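You operate a simulated robot arm through the tools that you are given. There is no shell and no other tool. Be economical: measure what you need, move in short steps, check, and stop when the job is done.

You are at the controls of a simulated two-armed robot. One attempt, no reset.

JOB
Take the cloth rag from the top of the white bench and lay it out flat on the top of the black bench.
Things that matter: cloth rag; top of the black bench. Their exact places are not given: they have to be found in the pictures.

It is judged by the outcome, as a careful person would: the job done as asked, and still so three seconds after it is handed in. It fails if anything else is knocked over, pushed out of place, dropped, spilled or broken. Flat cloth is picked up by pressing the open fingertips on it (5 to 10 N) and closing them slowly along it; thin cloth reads only 2 to 8 mm in the jaws.

ROBOT AND FRAMES
Two 7-joint arms with two-finger parallel grippers on one trunk, on a base that drives. Base frame: it is fixed to the floor where the robot stands at the start and does not move with it; the origin is under the middle of the robot, x ahead of it, y to its left, z up; the surface under the hand at the start is at about z = 850. Units: mm, rad, N and s.
The left shoulder is at the start at [70, 177, 1120], the right one opposite. With the tool pointing down near the work surface each hand reaches from about 300 to 740 mm from the robot's upright axis, wherever it stands, measured 20 degrees to its own side. Places, roughly: top of the black bench [600, 2400, 800]. Payload 3.43 kg a hand.
The tool frame of a hand sits at the grasp point between the pads (the TCP): z along the fingers, y along the line on which they close. The tips reach 30 mm beyond it. The gripper opens to 94 mm. The fingers are 28 mm wide and 10 mm thick; the gripper's body (50 by 96 mm) begins 55 mm behind the TCP.
Orientation is told as [roll, pitch, yaw] about the base's x, y, z axes, in that order, counted from this pose: with the fingers straight down and closing along the base's y, the tool's x points along the base's -x, its y along +y and its z along -z.

CONTROLS
- The arms move only by the tool apply_moves. It takes "left_moves", "right_moves" or both (then of equal length, played together; a hand with none holds still); each is a list of rows, each a list of 3 entries, a list of its own where there are three numbers: the shift along the tool's x, y, z in mm, then the turn, a rotation vector about the tool's x, y, z in rad, then the gripper command, from -1 (shut) to 1 (fully open), values between in proportion. In form: [[[tx, ty, tz], [wx, wy, wz], hand], ...]. A call has 1 to 10 rows; each row shifts and turns the commanded pose from where the row before left it, along the tool's axes as they then stand. Each row takes 0.2 s and may step no farther than 50 mm and 0.15 rad from the row before; otherwise, or with a gripper value out of range, the whole call is refused. A pose out of reach is approached as far as the arm can. The call stops where the force on the tool passes 40 N (or 10 N more than at its start, if that is more) or the arm is blocked; 0.2 s more then pass. Each finger travels about 153 mm/s and halts on what it meets, pressing with about 32 N; the grip force reading is that of the motor and also rises with nothing between the fingers. The clock runs only during rows and for 0.2 s after the last one: add rows that do not move to give the fingers time. It gives the time, the measured TCP pose, the force on the tool (base axes), the opening and the grip force at its end, in the units of the frame above (readings bear some noise), with the torque about the TCP (base axes, N m) and any sound that the robot's microphone picked up.
- Cameras (640 x 400 px; columns grow to the right, rows downward): "scene" is now at [124.4, 20.7, 1435.2]; the picture's right is [0.13, -0.99, 0.00], its down [-0.65, -0.08, -0.76] and it looks along [0.75, 0.10, -0.66] (base axes); focal length 286 px, centre (320, 200). "left" rides on the left gripper at [76, -14, -103] in its tool frame; the picture's right is [0.18, 0.98, 0.00], its down [-0.75, 0.14, -0.64] and it looks along [-0.63, 0.12, 0.77] (tool axes); focal length 243 px, centre (320, 200). "right" rides on the right gripper at [76, 14, -102] in its tool frame; the picture's right is [-0.18, 0.98, 0.00], its down [-0.75, -0.14, -0.64] and it looks along [-0.63, -0.12, 0.77] (tool axes); focal length 243 px, centre (320, 200).
- camera(camera): a new picture of that camera. The clock stands still meanwhile.
- move_column(by): slides the trunk up (or, below 0, down) by that many mm; the arms and the scene camera ride with it, the base frame stays. It gives what a move gives, with no picture.
- roll_base(legs): drives the robot by 1 to 6 legs, each [ahead, turn to the left] in mm and rad, along the robot's own axes; the way and the turn of a leg run together, so that a leg with both is an arc; at most 1500 mm and 3.142 rad a leg. The arms and the cameras ride along, it lands a little off, and it stops where it bumps. It gives what a move gives.
- pan_tilt(pan, tilt): turns the head with the scene camera to pan (to the left, within 1.501 rad either way) and tilt (down, from -0.506 to 1.204), counted from straight ahead of the robot. It gives what a move gives.
- pixel_to_xyz(camera, pixels): for up to 12 pixels [column, row] of the newest picture of that camera ("zoom" is the newest enlarged one), the place [x, y, z] in the base frame of the surface seen there, good to about 3 mm, but the place of the scene camera against the robot may be out by one fixed shift of up to 18 mm in any direction. The clock stands still meanwhile.
- close_up(camera, box): a new picture of the part [left, top, right, bottom] of that camera's present view, enlarged. The clock stands still meanwhile.
- sign_off(): hands the job in; it is judged then, once.

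Go step by step. Measure first, check grasps and placings, and put right what went wrong. The budget is 80 turns and 78 pictures, counting those below and the enlarged ones. Unless the task says otherwise, let go and move clear before handing in, and close with one line.

The tools are called as a command line: name --argument value ..., lists and objects as JSON in quotes. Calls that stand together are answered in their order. apply_moves: Moves the arms, as the interface text tells. Its arguments: {"type":"object","properties":{"left_moves":{"type":"array"},"right_moves":{"type":"array"}},"required":[]} The other tools are called the same way: move_column (by) slides the trunk up or down; roll_base (legs) drives the base; pan_tilt (pan, tilt) turns the head that bears the scene camera; camera (camera) takes a picture; pixel_to_xyz (camera, pixels) gives the place of the surface under pixels of a picture; close_up (camera, box) takes an enlarged picture of a part of a camera's view; sign_off () hands the job in.

At the start:

```text
time: 0.0
left_ee_pos: [505.2, 297.8, 1019.1]
left_tool_rot: [0.0, -0.002, 0.0]
left_force: [-0.2, -0.2, -0.7]
left_torque: [0.04, -0.01, 0.0]
left_grip_width: 94.1
left_gripper_force: 0.0
right_ee_pos: [486.3, -47.3, 1045.9]
right_tool_rot: [0.001, 0.0, -0.001]
right_force: [-1.0, 0.3, 0.5]
right_torque: [0.0, -0.02, 0.0]
right_grip_width: 94.0
right_gripper_force: 0.0
trunk travel left (down, up): [-700.0, 140.0]
robot x, y, heading: [-0.4, 0.3, -0.001]
head pan, tilt: [0.127, 0.714]
```

scene: 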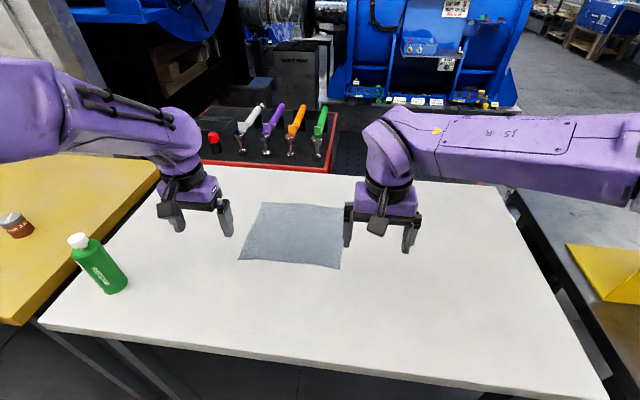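
right: 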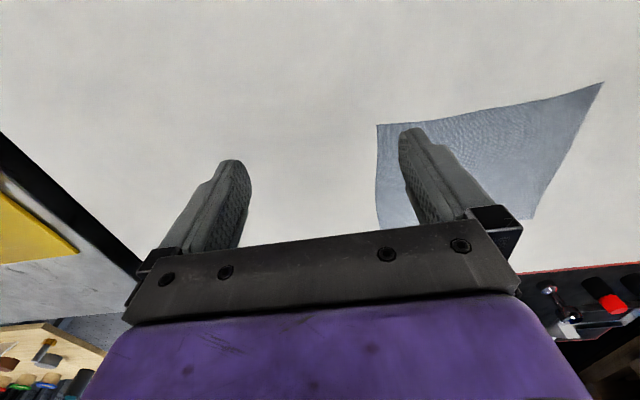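
left: 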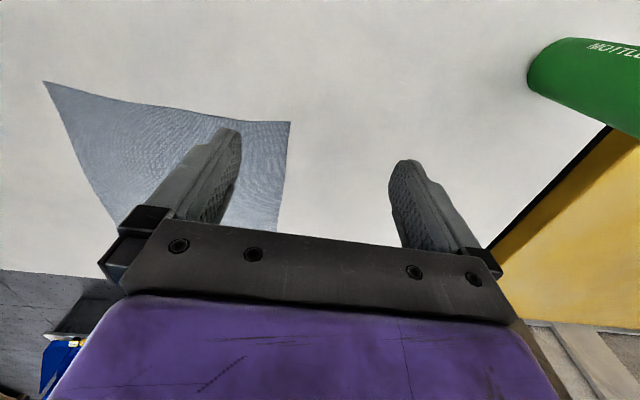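

The rag lies on the white bench with corners near scene pixels (262,203), (345,208), (340,269) and (238,260). I'll measure those corners from both the scene camera and the hand cameras.

pixel_to_xyz --camera "scene" --pixels '[[263, 204], [340, 208], [339, 267], [240, 259], [290, 235], [200, 300], [400, 300], [110, 285], [80, 240], [48, 318], [600, 395], [160, 165]]'

pixel_to_xyz --camera "left" --pixels '[[45, 84], [288, 123], [278, 225], [120, 215], [150, 130], [330, 100]]'

pixel_to_xyz --camera "right" --pixels '[[378, 126], [600, 84], [532, 217], [378, 222], [500, 150], [300, 80]]'

pan_tilt --pan 1.3 --tilt 0.5

camera --camera "scene"

```text
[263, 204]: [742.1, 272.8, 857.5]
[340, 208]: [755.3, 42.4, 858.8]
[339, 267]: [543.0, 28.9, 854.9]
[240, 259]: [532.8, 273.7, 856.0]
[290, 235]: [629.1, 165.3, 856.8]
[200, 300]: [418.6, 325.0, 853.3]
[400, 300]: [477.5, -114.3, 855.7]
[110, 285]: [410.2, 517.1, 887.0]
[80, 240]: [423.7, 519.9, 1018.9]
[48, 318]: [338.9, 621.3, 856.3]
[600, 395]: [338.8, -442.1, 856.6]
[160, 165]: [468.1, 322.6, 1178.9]
```

```text
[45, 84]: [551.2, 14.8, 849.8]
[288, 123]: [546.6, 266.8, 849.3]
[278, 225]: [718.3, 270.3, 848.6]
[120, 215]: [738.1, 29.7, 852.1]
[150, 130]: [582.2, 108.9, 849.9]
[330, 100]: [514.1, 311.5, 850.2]
```

```text
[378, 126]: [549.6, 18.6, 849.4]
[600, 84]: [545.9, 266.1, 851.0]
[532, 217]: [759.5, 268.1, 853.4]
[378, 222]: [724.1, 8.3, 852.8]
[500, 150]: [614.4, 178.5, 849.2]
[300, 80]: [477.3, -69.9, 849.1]
```

```text
time: 1.4
left_ee_pos: [505.9, 298.2, 1017.8]
left_tool_rot: [0.001, -0.001, -0.001]
left_force: [1.2, 0.0, -0.6]
left_torque: [0.01, -0.02, 0.0]
left_grip_width: 94.1
left_gripper_force: 0.0
right_ee_pos: [487.1, -47.2, 1046.5]
right_tool_rot: [0.002, 0.0, 0.0]
right_force: [0.7, -0.7, -0.5]
right_torque: [-0.02, 0.01, -0.02]
right_grip_width: 94.0
right_gripper_force: 0.0
trunk travel left (down, up): [-700.0, 140.0]
robot x, y, heading: [3.1, -0.1, -0.0]
head pan, tilt: [1.3, 0.499]
```

```text
74 pictures are left
```

scene: 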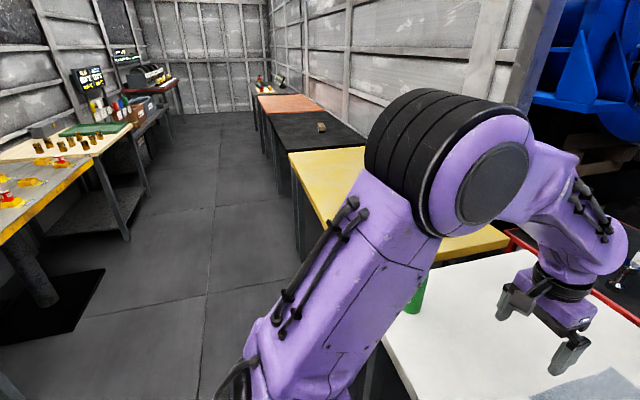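

The benches run white, yellow, black, orange to the left, and the black one has a brown object near scene pixel (320,127). I'll measure the black bench now.

close_up --camera "scene" --box '[240, 70, 380, 180]'

pixel_to_xyz --camera "scene" --pixels '[[268, 113], [290, 152], [330, 112], [364, 146], [321, 127], [310, 150], [320, 222], [510, 240], [295, 112], [310, 132]]'

```text
3.64 times, centred on (310, 125) of scene
```

zoom: 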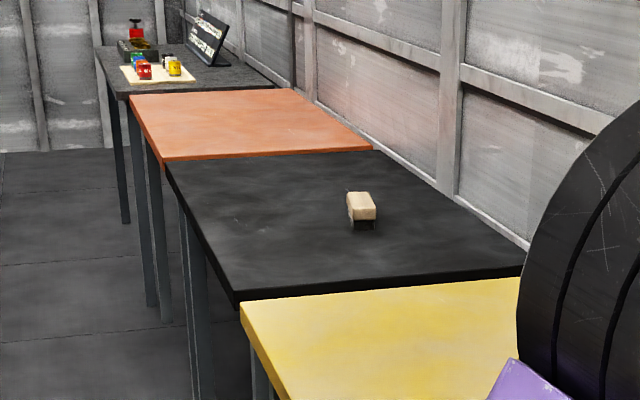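

```text
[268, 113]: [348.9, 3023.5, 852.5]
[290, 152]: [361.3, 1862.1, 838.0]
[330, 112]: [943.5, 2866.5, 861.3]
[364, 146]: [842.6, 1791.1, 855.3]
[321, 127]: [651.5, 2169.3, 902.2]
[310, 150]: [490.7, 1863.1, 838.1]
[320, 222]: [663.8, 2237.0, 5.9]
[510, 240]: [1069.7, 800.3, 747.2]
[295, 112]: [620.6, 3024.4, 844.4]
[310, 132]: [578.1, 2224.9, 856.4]
```

The black bench spans roughly x 350–950, y 1860–2860, and its block is at about (650,2170). I'll place the rag near y≈2500. Next I'll bring both hands above the rag's near corners with half-open grippers.

apply_moves --left_moves '[[[-14, -17, 22], [0, 0, 0], 0], [[-14, -17, 22], [0, 0, 0], 0], [[-13, -17, 22], [0, 0, 0], 0], [[-13, -18, 22], [0, 0, 0], 0], [[0, 0, 12], [0, 0, 0], 0], [[0, 0, 0], [0, 0, 0], 0]]' --right_moves '[[[-18, 25, 28], [0, 0, 0], 0], [[-18, 25, 28], [0, 0, 0], 0], [[-18, 26, 28], [0, 0, 0], 0], [[-19, 26, 28], [0, 0, 0], 0], [[0, 0, 16], [0, 0, 0], 0], [[0, 0, 0], [0, 0, 0], 0]]'

pixel_to_xyz --camera "scene" --pixels '[[120, 175], [90, 170], [130, 240], [40, 220], [175, 82], [215, 250], [140, 120]]'

pan_tilt --pan 0.2 --tilt 0.75

camera --camera "scene"

camera --camera "left"

camera --camera "right"

```text
time: 2.8
left_ee_pos: [559.4, 228.4, 918.0]
left_tool_rot: [0.002, 0.0, -0.001]
left_force: [0.0, 0.6, 0.0]
left_torque: [0.02, 0.0, -0.01]
left_grip_width: 47.3
left_gripper_force: 0.2
right_ee_pos: [559.1, 55.2, 916.7]
right_tool_rot: [0.001, -0.001, 0.0]
right_force: [-0.6, 0.0, -0.8]
right_torque: [0.03, 0.02, -0.01]
right_grip_width: 46.9
right_gripper_force: 0.0
trunk travel left (down, up): [-700.0, 140.0]
robot x, y, heading: [-5.3, -3.4, 0.001]
head pan, tilt: [1.3, 0.499]
```

```text
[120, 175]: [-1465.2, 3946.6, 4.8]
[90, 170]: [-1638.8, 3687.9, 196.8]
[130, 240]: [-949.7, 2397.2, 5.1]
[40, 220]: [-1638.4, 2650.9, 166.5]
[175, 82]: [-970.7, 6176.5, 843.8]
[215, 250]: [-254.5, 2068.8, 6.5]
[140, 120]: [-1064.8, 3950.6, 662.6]
```

```text
time: 4.1
left_ee_pos: [559.2, 229.1, 918.5]
left_tool_rot: [0.001, 0.0, -0.001]
left_force: [0.2, 0.3, 0.2]
left_torque: [-0.03, -0.04, 0.01]
left_grip_width: 47.2
left_gripper_force: 0.0
right_ee_pos: [559.0, 54.5, 918.7]
right_tool_rot: [-0.001, -0.001, -0.001]
right_force: [0.2, 0.5, 0.1]
right_torque: [-0.01, -0.04, 0.0]
right_grip_width: 47.3
right_gripper_force: 0.1
trunk travel left (down, up): [-700.0, 140.0]
robot x, y, heading: [2.7, 1.8, 0.0]
head pan, tilt: [0.201, 0.75]
```

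```text
72 pictures are left
```

scene: 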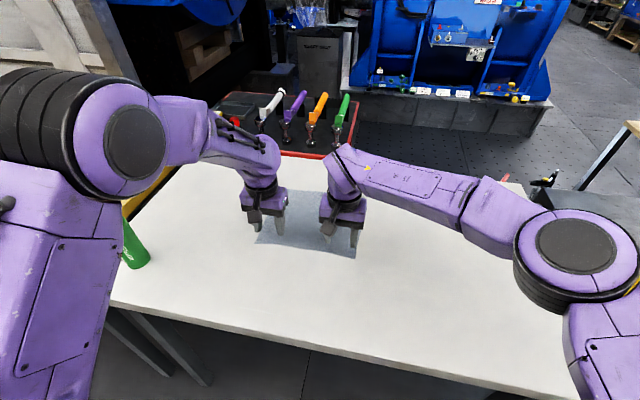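

```text
71 pictures are left
```

left: 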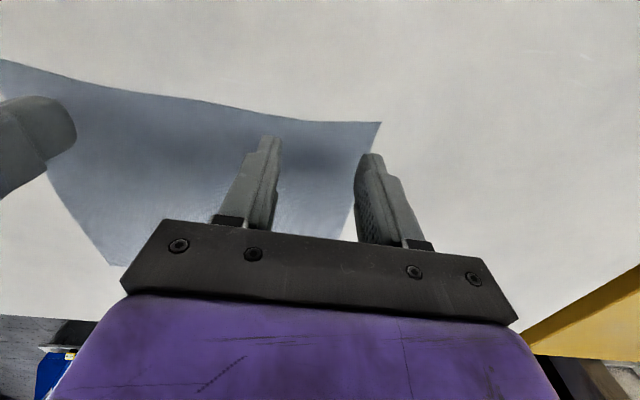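

```text
70 pictures are left
```

right: 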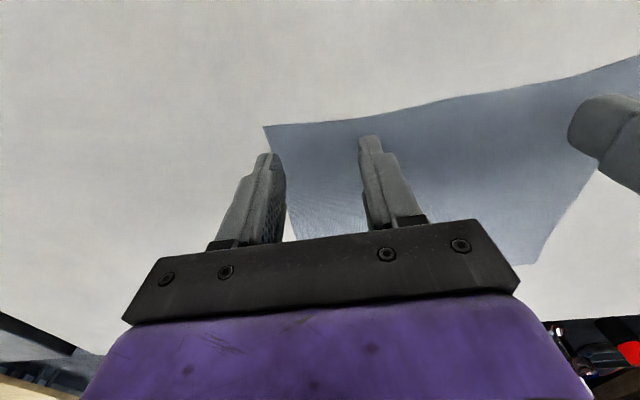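

The hands hover about 37 mm above the rag, with corners at left pixel (380,122) and right pixel (265,127). I'll measure both corners.

pixel_to_xyz --camera "left" --pixels '[[378, 124], [300, 122], [200, 103], [345, 235], [310, 150]]'

pixel_to_xyz --camera "right" --pixels '[[268, 129], [340, 122], [450, 102], [296, 235], [325, 150], [532, 262]]'

```text
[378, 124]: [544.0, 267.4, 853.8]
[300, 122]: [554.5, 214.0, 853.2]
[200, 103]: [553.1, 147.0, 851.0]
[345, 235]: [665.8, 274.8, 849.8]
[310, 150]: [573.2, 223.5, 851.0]
```

```text
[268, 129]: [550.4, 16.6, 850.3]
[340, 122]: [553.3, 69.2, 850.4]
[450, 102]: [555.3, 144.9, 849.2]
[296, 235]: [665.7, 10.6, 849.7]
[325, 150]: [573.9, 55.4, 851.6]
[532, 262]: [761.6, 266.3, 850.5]
```

The near edge is at x≈553, with corners at y≈17 and 268. I'll shift 8 mm inward and lower to just short of contact.

apply_moves --left_moves '[[[-8, 0, 15], [0, 0, 0], 0], [[0, 0, 15], [0, 0, 0], 0], [[0, 0, 6], [0, 0, 0], 0], [[0, 0, 1], [0, 0, 0], 0], [[0, 0, 1], [0, 0, 0], 0], [[0, 0, 0], [0, 0, 0], 0]]' --right_moves '[[[-8, 0, 15], [0, 0, 0], 0], [[0, 0, 15], [0, 0, 0], 0], [[0, 0, 6], [0, 0, 0], 0], [[0, 0, 1], [0, 0, 0], 0], [[0, 0, 1], [0, 0, 0], 0], [[0, 0, 0], [0, 0, 0], 0]]'

```text
time: 5.5
left_ee_pos: [566.4, 227.9, 881.9]
left_tool_rot: [-0.002, -0.003, -0.001]
left_force: [0.2, -0.1, 0.3]
left_torque: [0.0, -0.03, 0.0]
left_grip_width: 47.1
left_gripper_force: 0.2
right_ee_pos: [567.4, 54.2, 882.3]
right_tool_rot: [0.002, -0.003, -0.002]
right_force: [1.9, -0.2, 12.3]
right_torque: [-0.17, 0.06, 0.01]
right_grip_width: 47.0
right_gripper_force: 0.0
trunk travel left (down, up): [-700.0, 140.0]
robot x, y, heading: [-1.0, 0.8, -0.001]
head pan, tilt: [0.201, 0.75]
```

Right presses at 12 N and left isn't touching yet. I'll ease the right up a little and lower the left in small steps.

apply_moves --left_moves '[[[0, 0, 0.7], [0, 0, 0], 0], [[0, 0, 0], [0, 0, 0], 0]]' --right_moves '[[[0, 0, -0.4], [0, 0, 0], 0], [[0, 0, 0], [0, 0, 0], 0]]'

```text
time: 6.1
left_ee_pos: [566.4, 229.6, 881.5]
left_tool_rot: [0.001, -0.002, 0.0]
left_force: [0.8, 0.6, 4.0]
left_torque: [0.03, 0.02, 0.0]
left_grip_width: 47.0
left_gripper_force: 0.1
right_ee_pos: [567.1, 53.7, 881.2]
right_tool_rot: [0.001, -0.003, -0.002]
right_force: [2.9, 0.7, 12.3]
right_torque: [-0.16, 0.04, 0.03]
right_grip_width: 46.8
right_gripper_force: 0.1
trunk travel left (down, up): [-700.0, 140.0]
robot x, y, heading: [-1.1, -2.4, 0.002]
head pan, tilt: [0.201, 0.75]
```

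Left reads 4 N and right 12 N. I'll trim both towards 7 N and close slowly.

apply_moves --left_moves '[[[0, 0, 0.4], [0, 0, 0], 0], [[0, 0, 0], [0, 0, 0], -0.12], [[0, 0, 0], [0, 0, 0], -0.25], [[0, 0, 0], [0, 0, 0], -0.37], [[0, 0, 0], [0, 0, 0], -0.5], [[0, 0, 0], [0, 0, 0], -0.62], [[0, 0, 0], [0, 0, 0], -0.75], [[0, 0, 0], [0, 0, 0], -0.87], [[0, 0, 0], [0, 0, 0], -1], [[0, 0, 0], [0, 0, 0], -1]]' --right_moves '[[[0, 0, -0.4], [0, 0, 0], 0], [[0, 0, 0], [0, 0, 0], -0.12], [[0, 0, 0], [0, 0, 0], -0.25], [[0, 0, 0], [0, 0, 0], -0.37], [[0, 0, 0], [0, 0, 0], -0.5], [[0, 0, 0], [0, 0, 0], -0.62], [[0, 0, 0], [0, 0, 0], -0.75], [[0, 0, 0], [0, 0, 0], -0.87], [[0, 0, 0], [0, 0, 0], -1], [[0, 0, 0], [0, 0, 0], -1]]'

camera --camera "left"

camera --camera "right"

```text
time: 8.3
left_ee_pos: [565.9, 228.3, 881.1]
left_tool_rot: [-0.001, -0.005, 0.001]
left_force: [0.9, -5.9, 16.4]
left_torque: [-0.15, 0.1, 0.0]
left_grip_width: 6.8
left_gripper_force: 32.0
right_ee_pos: [566.3, 55.4, 882.4]
right_tool_rot: [0.002, 0.0, 0.0]
right_force: [0.0, 8.3, 1.6]
right_torque: [0.21, 0.03, 0.01]
right_grip_width: 1.7
right_gripper_force: 31.9
trunk travel left (down, up): [-700.0, 140.0]
robot x, y, heading: [-2.6, 0.8, 0.001]
head pan, tilt: [0.201, 0.75]
```

```text
69 pictures are left
```

left: 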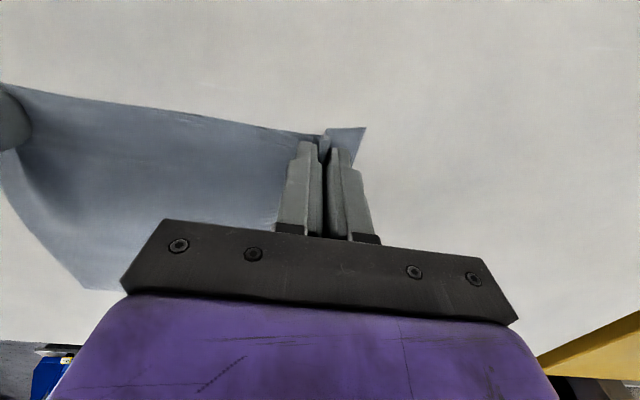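

```text
68 pictures are left
```

right: 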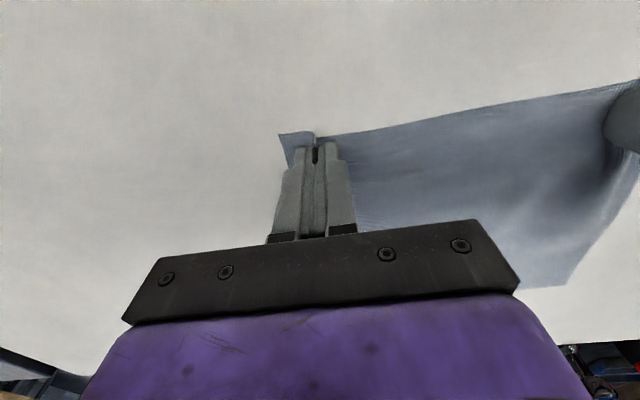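

Both hands appear to have a fold, 6.8 mm on the left and 1.7 mm on the right, with the cloth taut between them. I'll relax the tension slightly, lift gently and check.

apply_moves --left_moves '[[[0, -3, -5], [0, 0, 0], -1], [[0, 0, -15], [0, 0, 0], -1], [[0, 0, -20], [0, 0, 0], -1], [[0, 0, -20], [0, 0, 0], -1], [[0, 0, 0], [0, 0, 0], -1]]' --right_moves '[[[0, 3, -5], [0, 0, 0], -1], [[0, 0, -15], [0, 0, 0], -1], [[0, 0, -20], [0, 0, 0], -1], [[0, 0, -20], [0, 0, 0], -1], [[0, 0, 0], [0, 0, 0], -1]]'

camera --camera "right"

camera --camera "left"

```text
time: 9.5
left_ee_pos: [568.8, 226.2, 939.3]
left_tool_rot: [0.0, -0.001, 0.0]
left_force: [0.6, 0.0, -0.6]
left_torque: [0.0, 0.01, -0.02]
left_grip_width: 6.3
left_gripper_force: 32.0
right_ee_pos: [569.3, 58.9, 940.6]
right_tool_rot: [-0.001, 0.0, -0.002]
right_force: [0.5, 0.2, -0.6]
right_torque: [-0.05, -0.03, 0.0]
right_grip_width: 1.8
right_gripper_force: 31.8
trunk travel left (down, up): [-700.0, 140.0]
robot x, y, heading: [-0.7, 0.9, -0.001]
head pan, tilt: [0.201, 0.75]
```

```text
67 pictures are left
```

right: 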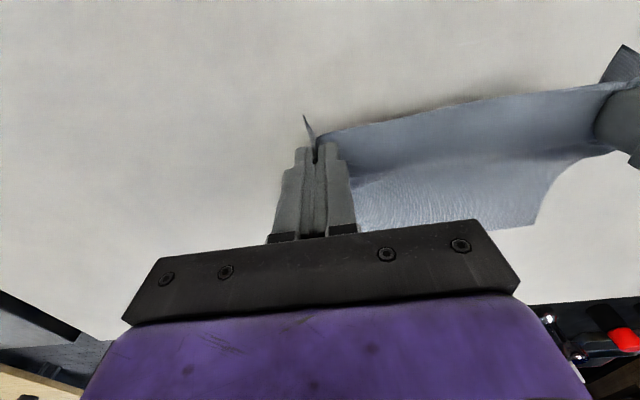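

```text
66 pictures are left
```

left: 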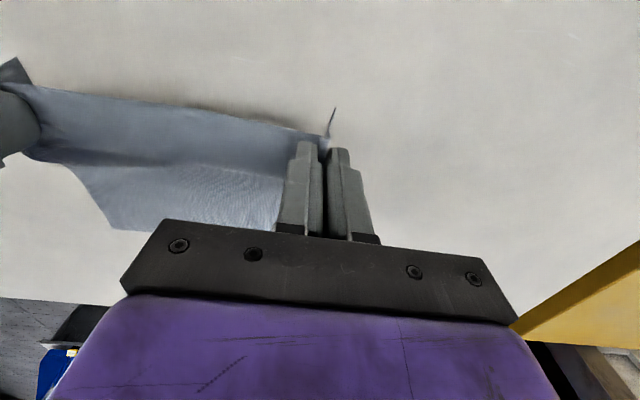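

Both corners are held. I'll lift clear of the bench.

apply_moves --left_moves '[[[0, 0, -30], [0, 0, 0], -1], [[0, 0, -35], [0, 0, 0], -1], [[0, 0, -35], [0, 0, 0], -1], [[0, 0, -35], [0, 0, 0], -1], [[0, 0, -35], [0, 0, 0], -1], [[0, 0, -35], [0, 0, 0], -1], [[0, 0, -25], [0, 0, 0], -1], [[0, 0, 0], [0, 0, 0], -1]]' --right_moves '[[[0, 0, -30], [0, 0, 0], -1], [[0, 0, -35], [0, 0, 0], -1], [[0, 0, -35], [0, 0, 0], -1], [[0, 0, -35], [0, 0, 0], -1], [[0, 0, -35], [0, 0, 0], -1], [[0, 0, -35], [0, 0, 0], -1], [[0, 0, -25], [0, 0, 0], -1], [[0, 0, 0], [0, 0, 0], -1]]'

camera --camera "scene"

```text
time: 11.3
left_ee_pos: [567.9, 225.2, 1169.3]
left_tool_rot: [-0.005, 0.003, -0.002]
left_force: [0.7, -28.2, -13.3]
left_torque: [-0.9, 0.01, -0.04]
left_grip_width: 7.1
left_gripper_force: 32.0
right_ee_pos: [567.3, 59.6, 1098.9]
right_tool_rot: [0.005, 0.0, 0.003]
right_force: [-0.7, 29.1, 13.5]
right_torque: [1.09, -0.01, 0.11]
right_grip_width: 1.9
right_gripper_force: 31.7
right hand out of reach, approached as far as the arm can: row 5, 6, 7
trunk travel left (down, up): [-700.0, 140.0]
robot x, y, heading: [-1.5, 0.8, -0.002]
head pan, tilt: [0.201, 0.75]
```

```text
65 pictures are left
```

scene: 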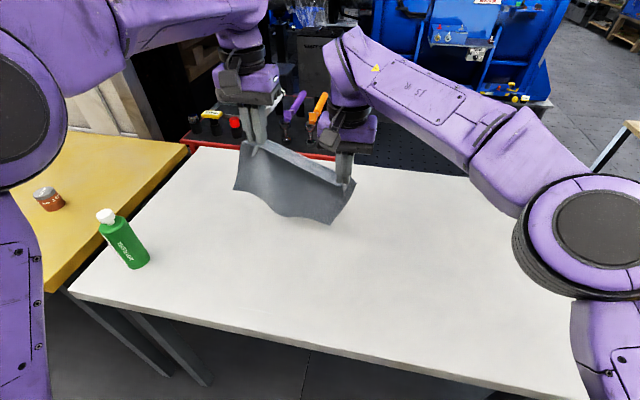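

The right arm hit its reach limit at z≈1099, so the cloth is pulled taut. I'll bring the left hand down level with it.

apply_moves --left_moves '[[[0, 0, 35], [0, 0, 0], -1], [[0, 0, 35], [0, 0, 0], -1], [[0, 0, 0], [0, 0, 0], -1]]'

move_column --by 130

camera --camera "scene"

```text
time: 12.1
left_ee_pos: [568.3, 227.5, 1100.0]
left_tool_rot: [0.001, 0.001, -0.001]
left_force: [0.7, -1.0, -0.3]
left_torque: [-0.09, 0.03, -0.05]
left_grip_width: 6.3
left_gripper_force: 31.9
right_ee_pos: [567.6, 57.1, 1098.7]
right_tool_rot: [0.001, -0.002, -0.003]
right_force: [-0.1, 1.1, 0.1]
right_torque: [0.09, 0.01, 0.04]
right_grip_width: 1.6
right_gripper_force: 31.7
trunk travel left (down, up): [-700.0, 140.0]
robot x, y, heading: [-0.5, -2.2, -0.003]
head pan, tilt: [0.201, 0.75]
```

```text
time: 13.7
left_ee_pos: [567.4, 226.3, 1229.6]
left_tool_rot: [-0.001, 0.002, 0.0]
left_force: [-0.5, -0.7, 0.2]
left_torque: [-0.03, 0.02, -0.05]
left_grip_width: 6.1
left_gripper_force: 31.8
right_ee_pos: [568.7, 56.9, 1227.0]
right_tool_rot: [0.0, -0.001, -0.001]
right_force: [0.4, 0.5, -0.2]
right_torque: [-0.04, 0.01, 0.02]
right_grip_width: 1.6
right_gripper_force: 31.7
trunk travel left (down, up): [-830.0, 10.0]
robot x, y, heading: [3.3, -0.9, 0.002]
head pan, tilt: [0.201, 0.75]
```

```text
64 pictures are left
```

scene: 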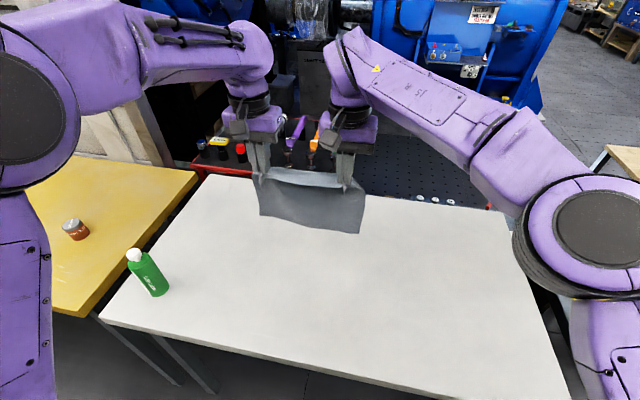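

The cloth hangs neatly between both hands, well above the bench. I'll back off, turn left and drive along the benches.

roll_base --legs '[[-380, 0], [0, 1.571], [1200, 0], [1180, 0]]'

camera --camera "scene"

```text
time: 31.2
left_ee_pos: [-585.5, 2949.6, 1231.8]
left_tool_rot: [0.001, 0.0, 1.568]
left_force: [1.3, -0.3, 1.4]
left_torque: [0.0, -0.04, -0.02]
left_grip_width: 2.0
left_gripper_force: 32.0
right_ee_pos: [-415.5, 2949.9, 1228.2]
right_tool_rot: [0.0, -0.004, 1.569]
right_force: [-1.7, 0.0, 1.5]
right_torque: [0.0, 0.05, -0.01]
right_grip_width: 1.9
right_gripper_force: 31.7
trunk travel left (down, up): [-830.0, 10.0]
robot x, y, heading: [-357.8, 2380.3, 1.57]
head pan, tilt: [0.201, 0.75]
```

```text
63 pictures are left
```

scene: 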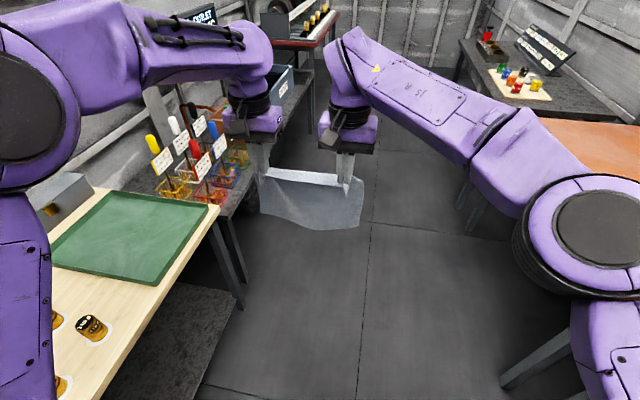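

The cloth is still in both hands, though the left opening dropped to 2 mm as part of the fold settled. I'll turn to face the black bench.

roll_base --legs '[[0, -1.57]]'

camera --camera "scene"

camera --camera "left"

camera --camera "right"

pixel_to_xyz --camera "scene" --pixels '[[320, 300], [200, 260], [450, 260]]'

```text
time: 35.5
left_ee_pos: [213.6, 2593.6, 1230.2]
left_tool_rot: [0.0, 0.001, -0.028]
left_force: [0.3, -1.3, -0.6]
left_torque: [-0.04, -0.02, 0.04]
left_grip_width: 1.8
left_gripper_force: 31.6
right_ee_pos: [209.6, 2424.6, 1228.6]
right_tool_rot: [-0.002, -0.001, -0.029]
right_force: [-0.1, 1.3, 0.6]
right_torque: [0.02, 0.0, 0.03]
right_grip_width: 1.9
right_gripper_force: 32.0
trunk travel left (down, up): [-830.0, 10.0]
robot x, y, heading: [-359.2, 2381.0, -0.025]
head pan, tilt: [0.201, 0.75]
```

```text
62 pictures are left
```

scene: 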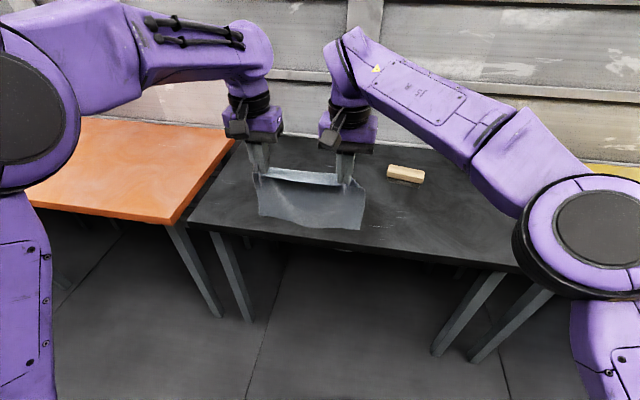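

```text
61 pictures are left
```

left: 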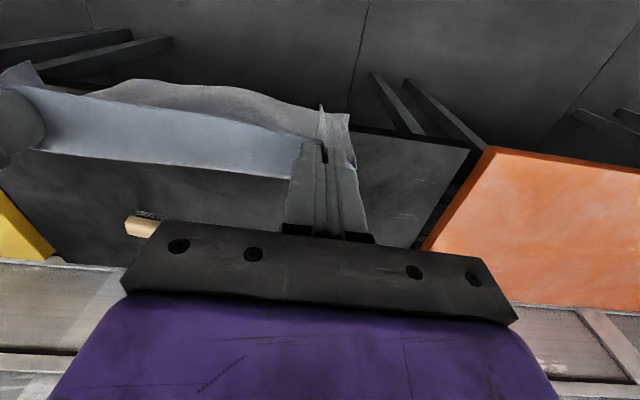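

```text
60 pictures are left
```

right: 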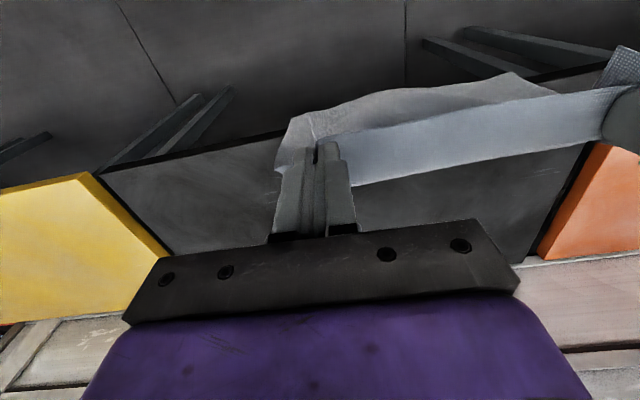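

```text
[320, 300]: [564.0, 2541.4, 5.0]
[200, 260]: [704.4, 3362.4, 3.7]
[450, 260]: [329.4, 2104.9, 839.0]
```

The black bench is ahead with the block at scene pixel (405,174). I'll measure its edges, its height and the block.

pixel_to_xyz --camera "scene" --pixels '[[195, 218], [235, 160], [300, 235], [470, 262], [390, 240], [390, 178], [423, 182], [405, 170], [300, 150], [230, 195], [410, 160], [248, 225]]'

pixel_to_xyz --camera "left" --pixels '[[400, 160], [250, 205], [90, 190], [430, 225], [375, 135], [465, 150], [140, 228]]'

pixel_to_xyz --camera "right" --pixels '[[200, 190], [430, 200], [120, 175], [500, 180], [250, 145]]'

```text
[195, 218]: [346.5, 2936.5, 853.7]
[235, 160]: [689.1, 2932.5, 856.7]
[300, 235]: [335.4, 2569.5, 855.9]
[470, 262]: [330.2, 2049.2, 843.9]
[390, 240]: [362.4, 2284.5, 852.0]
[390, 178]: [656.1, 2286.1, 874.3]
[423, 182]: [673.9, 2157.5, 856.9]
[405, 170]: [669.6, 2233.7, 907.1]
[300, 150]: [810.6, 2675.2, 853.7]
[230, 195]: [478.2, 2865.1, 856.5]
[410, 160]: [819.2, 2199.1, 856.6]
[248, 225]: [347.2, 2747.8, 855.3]
```

```text
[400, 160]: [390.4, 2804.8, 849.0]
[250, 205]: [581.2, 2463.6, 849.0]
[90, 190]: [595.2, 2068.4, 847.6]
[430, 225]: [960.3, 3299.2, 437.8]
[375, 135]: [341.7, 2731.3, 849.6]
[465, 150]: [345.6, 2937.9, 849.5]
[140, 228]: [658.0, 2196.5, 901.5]
```

```text
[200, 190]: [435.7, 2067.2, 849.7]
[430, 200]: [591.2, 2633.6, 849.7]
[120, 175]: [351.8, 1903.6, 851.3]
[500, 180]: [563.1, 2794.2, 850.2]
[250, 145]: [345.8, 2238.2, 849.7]
```

The bench top is at z=850, spanning x 342+ and y≈1850–2937, and the block reaches up to y≈2286. I'll drive in diagonally so the hands end up symmetric about the robot with the cloth at y≈2385–2635, clear of the block.

roll_base --legs '[[0, 0.36], [386, 0], [0, -0.335]]'

```text
time: 40.1
left_ee_pos: [574.0, 2738.1, 1229.6]
left_tool_rot: [-0.002, 0.001, 0.003]
left_force: [-1.4, -0.6, 0.8]
left_torque: [-0.05, -0.03, 0.02]
left_grip_width: 1.7
left_gripper_force: 31.5
right_ee_pos: [574.6, 2569.4, 1228.1]
right_tool_rot: [-0.002, -0.001, 0.001]
right_force: [0.6, 1.0, -0.2]
right_torque: [0.03, 0.0, 0.04]
right_grip_width: 1.5
right_gripper_force: 32.0
trunk travel left (down, up): [-830.0, 10.0]
robot x, y, heading: [8.3, 2511.7, 0.004]
head pan, tilt: [0.201, 0.75]
```

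The robot is at (8, 2512). I'll shift both hands right 127 mm, forward 70 mm and down 100 mm, keeping the rag above the surface.

apply_moves --left_moves '[[[0, -16, 12], [0, 0, 0], -1], [[0, -16, 12], [0, 0, 0], -1], [[-10, -16, 12], [0, 0, 0], -1], [[-10, -16, 12], [0, 0, 0], -1], [[-10, -16, 13], [0, 0, 0], -1], [[-10, -16, 13], [0, 0, 0], -1], [[-10, -16, 13], [0, 0, 0], -1], [[-10, -15, 13], [0, 0, 0], -1], [[-10, 0, 0], [0, 0, 0], -1], [[0, 0, 0], [0, 0, 0], -1]]' --right_moves '[[[0, -16, 12], [0, 0, 0], -1], [[0, -16, 12], [0, 0, 0], -1], [[-10, -16, 12], [0, 0, 0], -1], [[-10, -16, 12], [0, 0, 0], -1], [[-10, -16, 13], [0, 0, 0], -1], [[-10, -16, 13], [0, 0, 0], -1], [[-10, -16, 13], [0, 0, 0], -1], [[-10, -15, 13], [0, 0, 0], -1], [[-10, 0, 0], [0, 0, 0], -1], [[0, 0, 0], [0, 0, 0], -1]]'

camera --camera "scene"

camera --camera "left"

```text
time: 42.3
left_ee_pos: [643.5, 2610.6, 1130.3]
left_tool_rot: [0.0, -0.001, 0.001]
left_force: [0.1, -0.3, -0.5]
left_torque: [-0.01, 0.0, 0.07]
left_grip_width: 2.1
left_gripper_force: 31.9
right_ee_pos: [629.7, 2447.2, 1135.6]
right_tool_rot: [0.001, 0.0, -0.003]
right_force: [-0.7, 0.0, -0.1]
right_torque: [0.01, -0.01, 0.01]
right_grip_width: 1.4
right_gripper_force: 32.8
right hand out of reach, approached as far as the arm can: row 8, 9
trunk travel left (down, up): [-830.0, 10.0]
robot x, y, heading: [4.4, 2509.9, 0.001]
head pan, tilt: [0.201, 0.75]
```

```text
59 pictures are left
```

scene: 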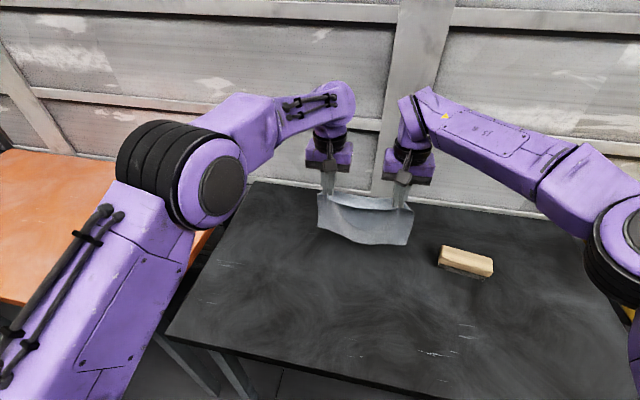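

```text
58 pictures are left
```

left: 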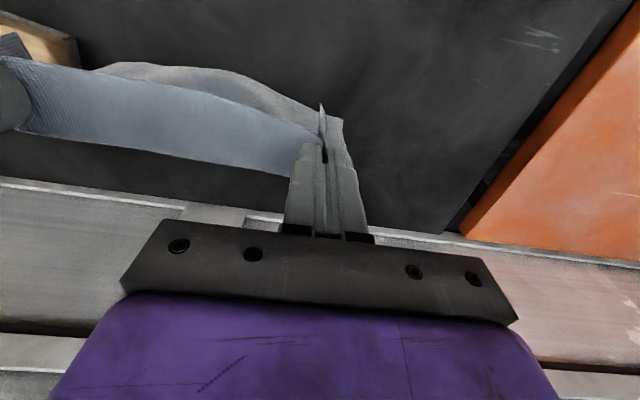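

The right arm stopped just short of its reach, leaving x 630 against 643 on the left. I'll match them by pulling the left back 13 mm and lowering both a bit.

apply_moves --left_moves '[[[13, 2, 15], [0, 0, 0], -1], [[0, 0, 10], [0, 0, 0], -1], [[0, 0, 0], [0, 0, 0], -1]]' --right_moves '[[[0, -2, 20], [0, 0, 0], -1], [[0, 0, 10], [0, 0, 0], -1], [[0, 0, 0], [0, 0, 0], -1]]'

close_up --camera "scene" --box '[270, 130, 510, 290]'

pixel_to_xyz --camera "scene" --pixels '[[320, 230], [360, 241], [404, 243], [408, 215], [322, 205], [365, 215], [492, 265], [440, 255]]'

```text
time: 43.1
left_ee_pos: [632.1, 2612.0, 1105.3]
left_tool_rot: [0.001, -0.001, 0.001]
left_force: [-0.1, 0.3, 0.0]
left_torque: [-0.03, 0.0, 0.04]
left_grip_width: 2.1
left_gripper_force: 32.2
right_ee_pos: [628.9, 2445.7, 1105.2]
right_tool_rot: [0.002, -0.003, 0.0]
right_force: [-1.0, -0.4, 0.2]
right_torque: [0.02, 0.0, 0.02]
right_grip_width: 1.5
right_gripper_force: 32.0
trunk travel left (down, up): [-830.0, 10.0]
robot x, y, heading: [7.4, 2511.5, 0.004]
head pan, tilt: [0.201, 0.75]
```

```text
2.50 times, centred on (390, 210) of scene
```

zoom: 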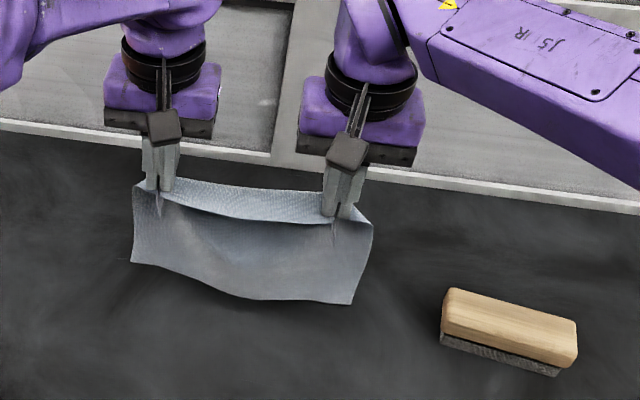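

```text
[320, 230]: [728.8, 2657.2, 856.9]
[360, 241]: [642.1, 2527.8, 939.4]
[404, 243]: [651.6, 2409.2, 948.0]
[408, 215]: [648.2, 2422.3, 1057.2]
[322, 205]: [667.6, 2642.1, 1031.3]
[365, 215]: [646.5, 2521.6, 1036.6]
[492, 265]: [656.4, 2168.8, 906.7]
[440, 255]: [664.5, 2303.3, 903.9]
```

Hands are level, and the rag hangs about 170 mm below the fingertips. I'll spread the hands slightly to remove slack and lower until the far hem just touches.

apply_moves --left_moves '[[[0, 3, 12], [0, 0, 0], -1], [[0, 0, 12], [0, 0, 0], -1], [[0, 0, 12], [0, 0, 0], -1], [[0, 0, 12], [0, 0, 0], -1], [[0, 0, 0], [0, 0, 0], -1]]' --right_moves '[[[0, -2, 12], [0, 0, 0], -1], [[0, 0, 12], [0, 0, 0], -1], [[0, 0, 12], [0, 0, 0], -1], [[0, 0, 12], [0, 0, 0], -1], [[0, 0, 0], [0, 0, 0], -1]]'

close_up --camera "scene" --box '[270, 130, 510, 290]'

pixel_to_xyz --camera "zoom" --pixels '[[140, 270], [230, 295], [345, 305], [350, 325], [360, 250]]'

```text
time: 44.3
left_ee_pos: [631.0, 2614.5, 1057.5]
left_tool_rot: [-0.001, 0.0, 0.0]
left_force: [0.2, -4.3, -0.1]
left_torque: [-0.08, -0.02, -0.01]
left_grip_width: 2.3
left_gripper_force: 32.2
right_ee_pos: [629.9, 2445.0, 1056.5]
right_tool_rot: [0.001, -0.002, 0.0]
right_force: [-0.2, 3.2, 0.0]
right_torque: [0.11, 0.01, 0.07]
right_grip_width: 1.7
right_gripper_force: 32.1
trunk travel left (down, up): [-830.0, 10.0]
robot x, y, heading: [5.3, 2509.5, -0.002]
head pan, tilt: [0.201, 0.75]
```

```text
2.50 times, centred on (390, 210) of scene
```

zoom: 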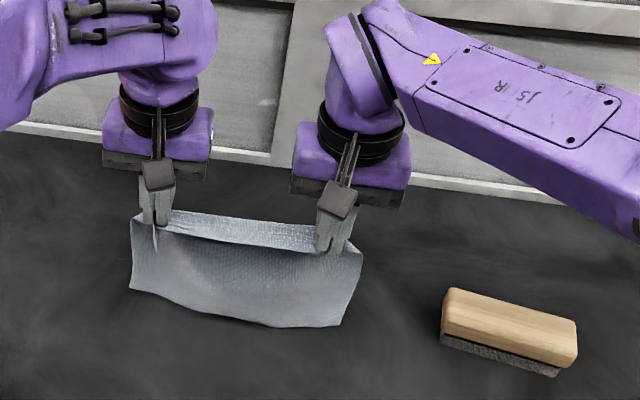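

```text
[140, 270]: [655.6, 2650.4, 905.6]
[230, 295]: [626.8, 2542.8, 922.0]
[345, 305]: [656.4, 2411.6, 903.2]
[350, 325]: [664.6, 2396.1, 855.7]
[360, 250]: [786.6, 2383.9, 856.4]
```

There is light tension between the hands and the hem is about 25 mm above the surface. I'll lower onto it and start the arc back towards me.

apply_moves --left_moves '[[[0, 0, 12], [0, 0, 0], -1], [[4, 0, 12], [0, 0, 0], -1], [[16, 0, 3], [0, 0, 0], -1], [[16, 0, 4], [0, 0, 0], -1], [[16, 0, 5], [0, 0, 0], -1], [[16, 0, 6], [0, 0, 0], -1], [[15, 0, 7], [0, 0, 0], -1], [[15, 0, 8], [0, 0, 0], -1], [[14, 0, 9], [0, 0, 0], -1], [[0, 0, 0], [0, 0, 0], -1]]' --right_moves '[[[0, 0, 12], [0, 0, 0], -1], [[4, 0, 12], [0, 0, 0], -1], [[16, 0, 3], [0, 0, 0], -1], [[16, 0, 4], [0, 0, 0], -1], [[16, 0, 5], [0, 0, 0], -1], [[16, 0, 6], [0, 0, 0], -1], [[15, 0, 7], [0, 0, 0], -1], [[15, 0, 8], [0, 0, 0], -1], [[14, 0, 9], [0, 0, 0], -1], [[0, 0, 0], [0, 0, 0], -1]]'

close_up --camera "scene" --box '[250, 140, 520, 320]'

camera --camera "left"

```text
time: 46.5
left_ee_pos: [518.4, 2613.7, 990.3]
left_tool_rot: [0.001, 0.001, -0.001]
left_force: [0.2, -1.8, -1.0]
left_torque: [-0.06, 0.0, 0.04]
left_grip_width: 1.9
left_gripper_force: 31.5
right_ee_pos: [517.3, 2444.6, 989.7]
right_tool_rot: [0.002, -0.002, -0.001]
right_force: [-0.3, 1.2, -1.0]
right_torque: [0.07, -0.01, 0.04]
right_grip_width: 1.7
right_gripper_force: 31.9
trunk travel left (down, up): [-830.0, 10.0]
robot x, y, heading: [6.0, 2512.9, -0.002]
head pan, tilt: [0.201, 0.75]
```

```text
2.22 times, centred on (385, 230) of scene
```

zoom: 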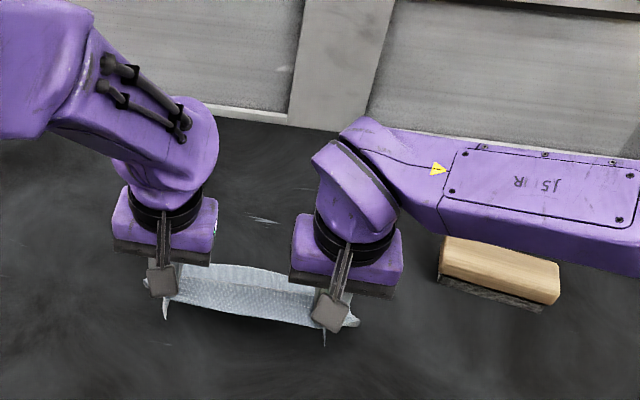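

```text
54 pictures are left
```

left: 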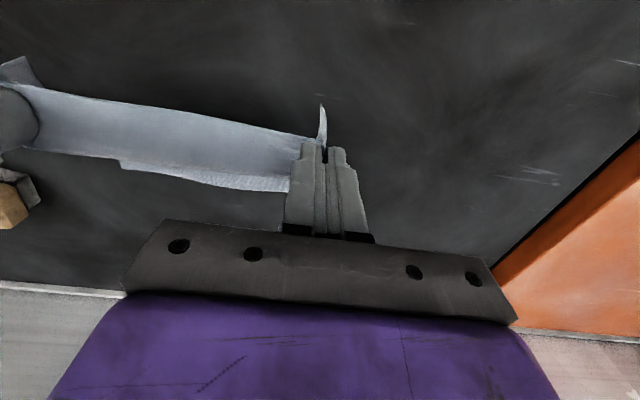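

The hem seems to be trailing behind the hands. I'll measure where the far edge sits.

pixel_to_xyz --camera "left" --pixels '[[285, 187], [250, 185], [200, 178], [130, 165], [100, 152], [60, 148], [200, 150], [200, 125]]'

camera --camera "right"

```text
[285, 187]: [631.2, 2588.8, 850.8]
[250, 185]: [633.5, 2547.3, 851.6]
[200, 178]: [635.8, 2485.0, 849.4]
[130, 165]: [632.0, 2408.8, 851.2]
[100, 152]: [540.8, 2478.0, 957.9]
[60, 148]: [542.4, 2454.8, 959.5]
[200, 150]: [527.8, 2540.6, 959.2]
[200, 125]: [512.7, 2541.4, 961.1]
```

```text
53 pictures are left
```

right: 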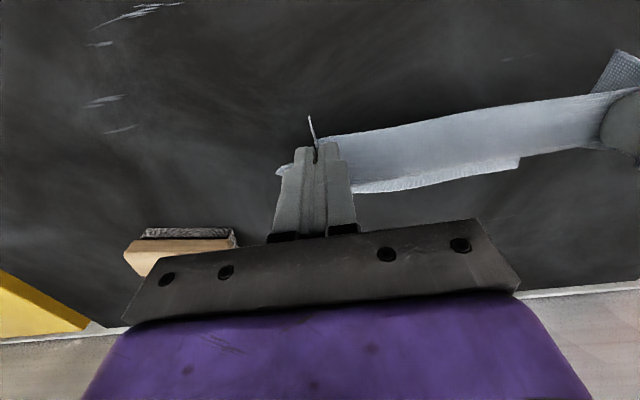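

The far hem lies straight on the bench at x≈632, just as wanted. I'll finish the arc down to just above the surface.

apply_moves --left_moves '[[[12, 0, 8], [0, 0, 0], -1], [[12, 0, 10], [0, 0, 0], -1], [[11, 0, 12], [0, 0, 0], -1], [[11, 0, 13], [0, 0, 0], -1], [[10, 0, 14], [0, 0, 0], -1], [[9, 0, 14], [0, 0, 0], -1], [[8, 0, 14], [0, 0, 0], -1], [[6, 0, 12], [0, 0, 0], -1], [[4, 0, 6], [0, 0, 0], -1], [[0, 0, 0], [0, 0, 0], -1]]' --right_moves '[[[12, 0, 8], [0, 0, 0], -1], [[12, 0, 10], [0, 0, 0], -1], [[11, 0, 12], [0, 0, 0], -1], [[11, 0, 13], [0, 0, 0], -1], [[10, 0, 14], [0, 0, 0], -1], [[9, 0, 14], [0, 0, 0], -1], [[8, 0, 14], [0, 0, 0], -1], [[6, 0, 12], [0, 0, 0], -1], [[4, 0, 6], [0, 0, 0], -1], [[0, 0, 0], [0, 0, 0], -1]]'

camera --camera "right"

camera --camera "left"

close_up --camera "scene" --box '[250, 140, 520, 320]'

```text
time: 48.7
left_ee_pos: [436.1, 2614.7, 887.4]
left_tool_rot: [0.0, 0.0, 0.0]
left_force: [0.8, -2.7, 1.4]
left_torque: [-0.12, -0.01, 0.04]
left_grip_width: 2.2
left_gripper_force: 31.7
right_ee_pos: [434.8, 2443.8, 887.1]
right_tool_rot: [0.002, -0.001, 0.0]
right_force: [0.1, 1.7, 0.4]
right_torque: [0.09, -0.02, 0.03]
right_grip_width: 1.7
right_gripper_force: 32.5
trunk travel left (down, up): [-830.0, 10.0]
robot x, y, heading: [4.7, 2510.4, 0.005]
head pan, tilt: [0.201, 0.75]
```

```text
52 pictures are left
```

right: 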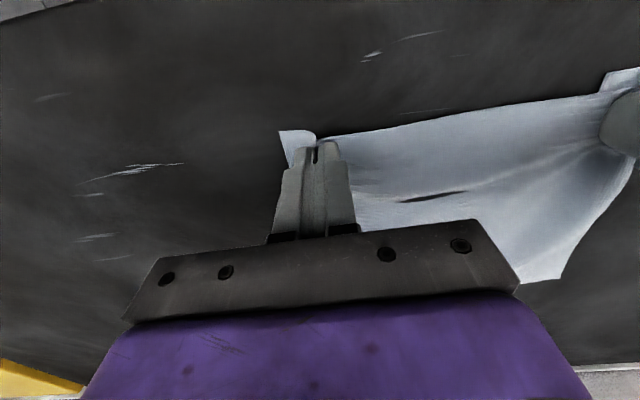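

```text
51 pictures are left
```

left: 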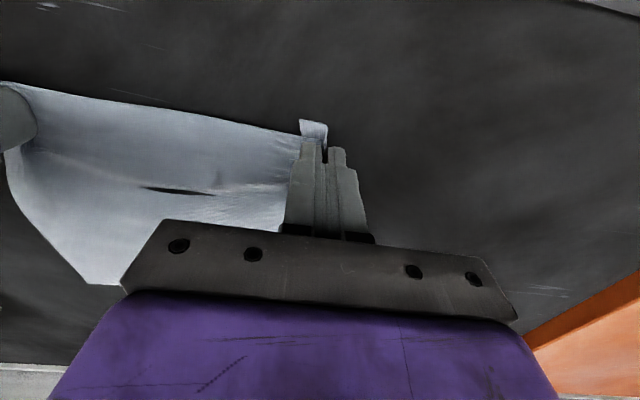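

```text
2.22 times, centred on (385, 230) of scene
```

zoom: 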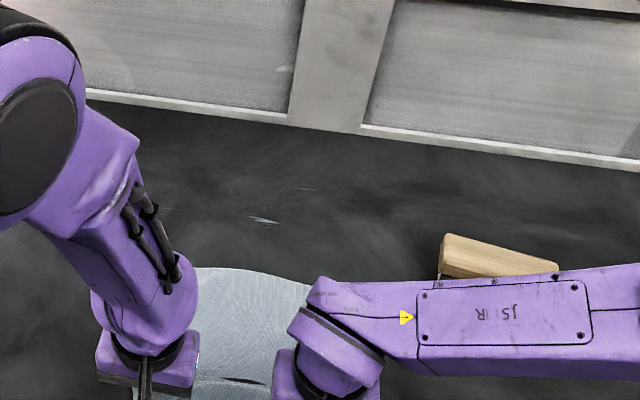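

The rag is stretched out with its near corners still held just above the bench. I'll pull slightly towards me to tighten it, then lower to light contact.

apply_moves --left_moves '[[[6, 0, 1], [0, 0, 0], -1], [[6, 0, 2], [0, 0, 0], -1], [[4, 0, 1.5], [0, 0, 0], -1], [[0, 0, 0.5], [0, 0, 0], -1], [[0, 0, 0], [0, 0, 0], -1]]' --right_moves '[[[6, 0, 1], [0, 0, 0], -1], [[6, 0, 2], [0, 0, 0], -1], [[4, 0, 1.5], [0, 0, 0], -1], [[0, 0, 0.5], [0, 0, 0], -1], [[0, 0, 0], [0, 0, 0], -1]]'

```text
time: 49.9
left_ee_pos: [419.4, 2614.2, 883.0]
left_tool_rot: [0.001, -0.001, 0.002]
left_force: [1.1, -2.1, 5.4]
left_torque: [-0.11, -0.08, 0.01]
left_grip_width: 2.1
left_gripper_force: 31.7
right_ee_pos: [419.0, 2444.0, 883.0]
right_tool_rot: [0.002, -0.001, 0.0]
right_force: [-0.3, 1.6, -0.8]
right_torque: [0.09, -0.06, 0.04]
right_grip_width: 1.6
right_gripper_force: 31.8
trunk travel left (down, up): [-830.0, 10.0]
robot x, y, heading: [7.9, 2510.8, -0.007]
head pan, tilt: [0.201, 0.75]
```

Left reads 5 N and right isn't in contact yet. I'll lower the right slightly, then open slowly so the fingertips spread the folds.

apply_moves --left_moves '[[[0, 0, 0], [0, 0, 0], -1], [[0, 0, 0], [0, 0, 0], -1], [[0, 0, 0], [0, 0, 0], -0.9], [[0, 0, 0], [0, 0, 0], -0.8], [[0, 0, 0], [0, 0, 0], -0.7], [[0, 0, 0], [0, 0, 0], -0.6], [[0, 0, 0], [0, 0, 0], -0.5], [[0, 0, 0], [0, 0, 0], -0.4], [[0, 0, 0], [0, 0, 0], -0.3], [[0, 0, 0], [0, 0, 0], -0.3]]' --right_moves '[[[0, 0, 0.8], [0, 0, 0], -1], [[0, 0, 0.5], [0, 0, 0], -1], [[0, 0, 0], [0, 0, 0], -0.9], [[0, 0, 0], [0, 0, 0], -0.8], [[0, 0, 0], [0, 0, 0], -0.7], [[0, 0, 0], [0, 0, 0], -0.6], [[0, 0, 0], [0, 0, 0], -0.5], [[0, 0, 0], [0, 0, 0], -0.4], [[0, 0, 0], [0, 0, 0], -0.3], [[0, 0, 0], [0, 0, 0], -0.3]]'

camera --camera "right"

camera --camera "left"

```text
time: 52.1
left_ee_pos: [421.4, 2615.0, 882.8]
left_tool_rot: [0.0, 0.0, 0.002]
left_force: [0.2, 0.8, -0.1]
left_torque: [-0.01, -0.01, -0.01]
left_grip_width: 33.1
left_gripper_force: 0.1
right_ee_pos: [418.0, 2444.5, 881.6]
right_tool_rot: [0.002, 0.001, 0.002]
right_force: [-0.4, -0.3, 0.6]
right_torque: [0.0, 0.0, 0.0]
right_grip_width: 32.7
right_gripper_force: 0.1
trunk travel left (down, up): [-830.0, 10.0]
robot x, y, heading: [6.9, 2507.7, -0.001]
head pan, tilt: [0.201, 0.75]
```

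```text
49 pictures are left
```

right: 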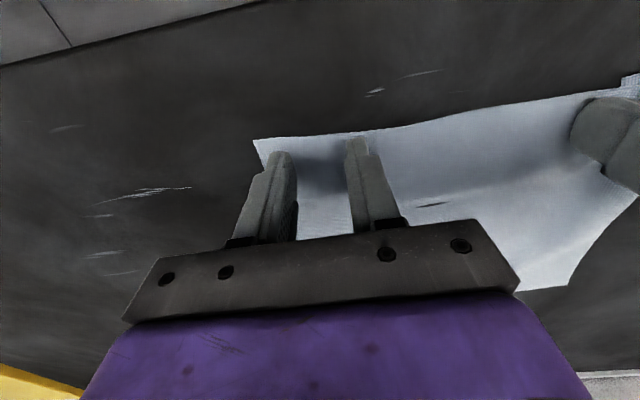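

```text
48 pictures are left
```

left: 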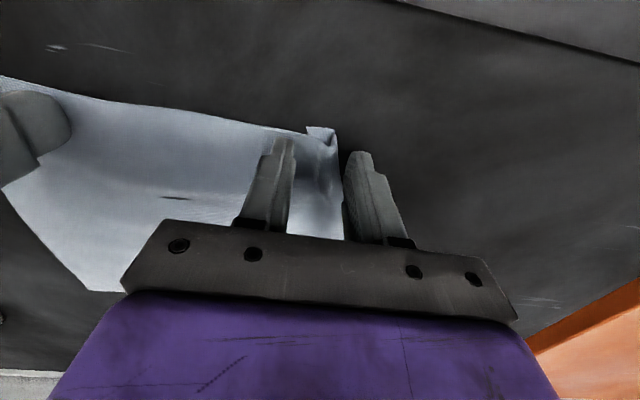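

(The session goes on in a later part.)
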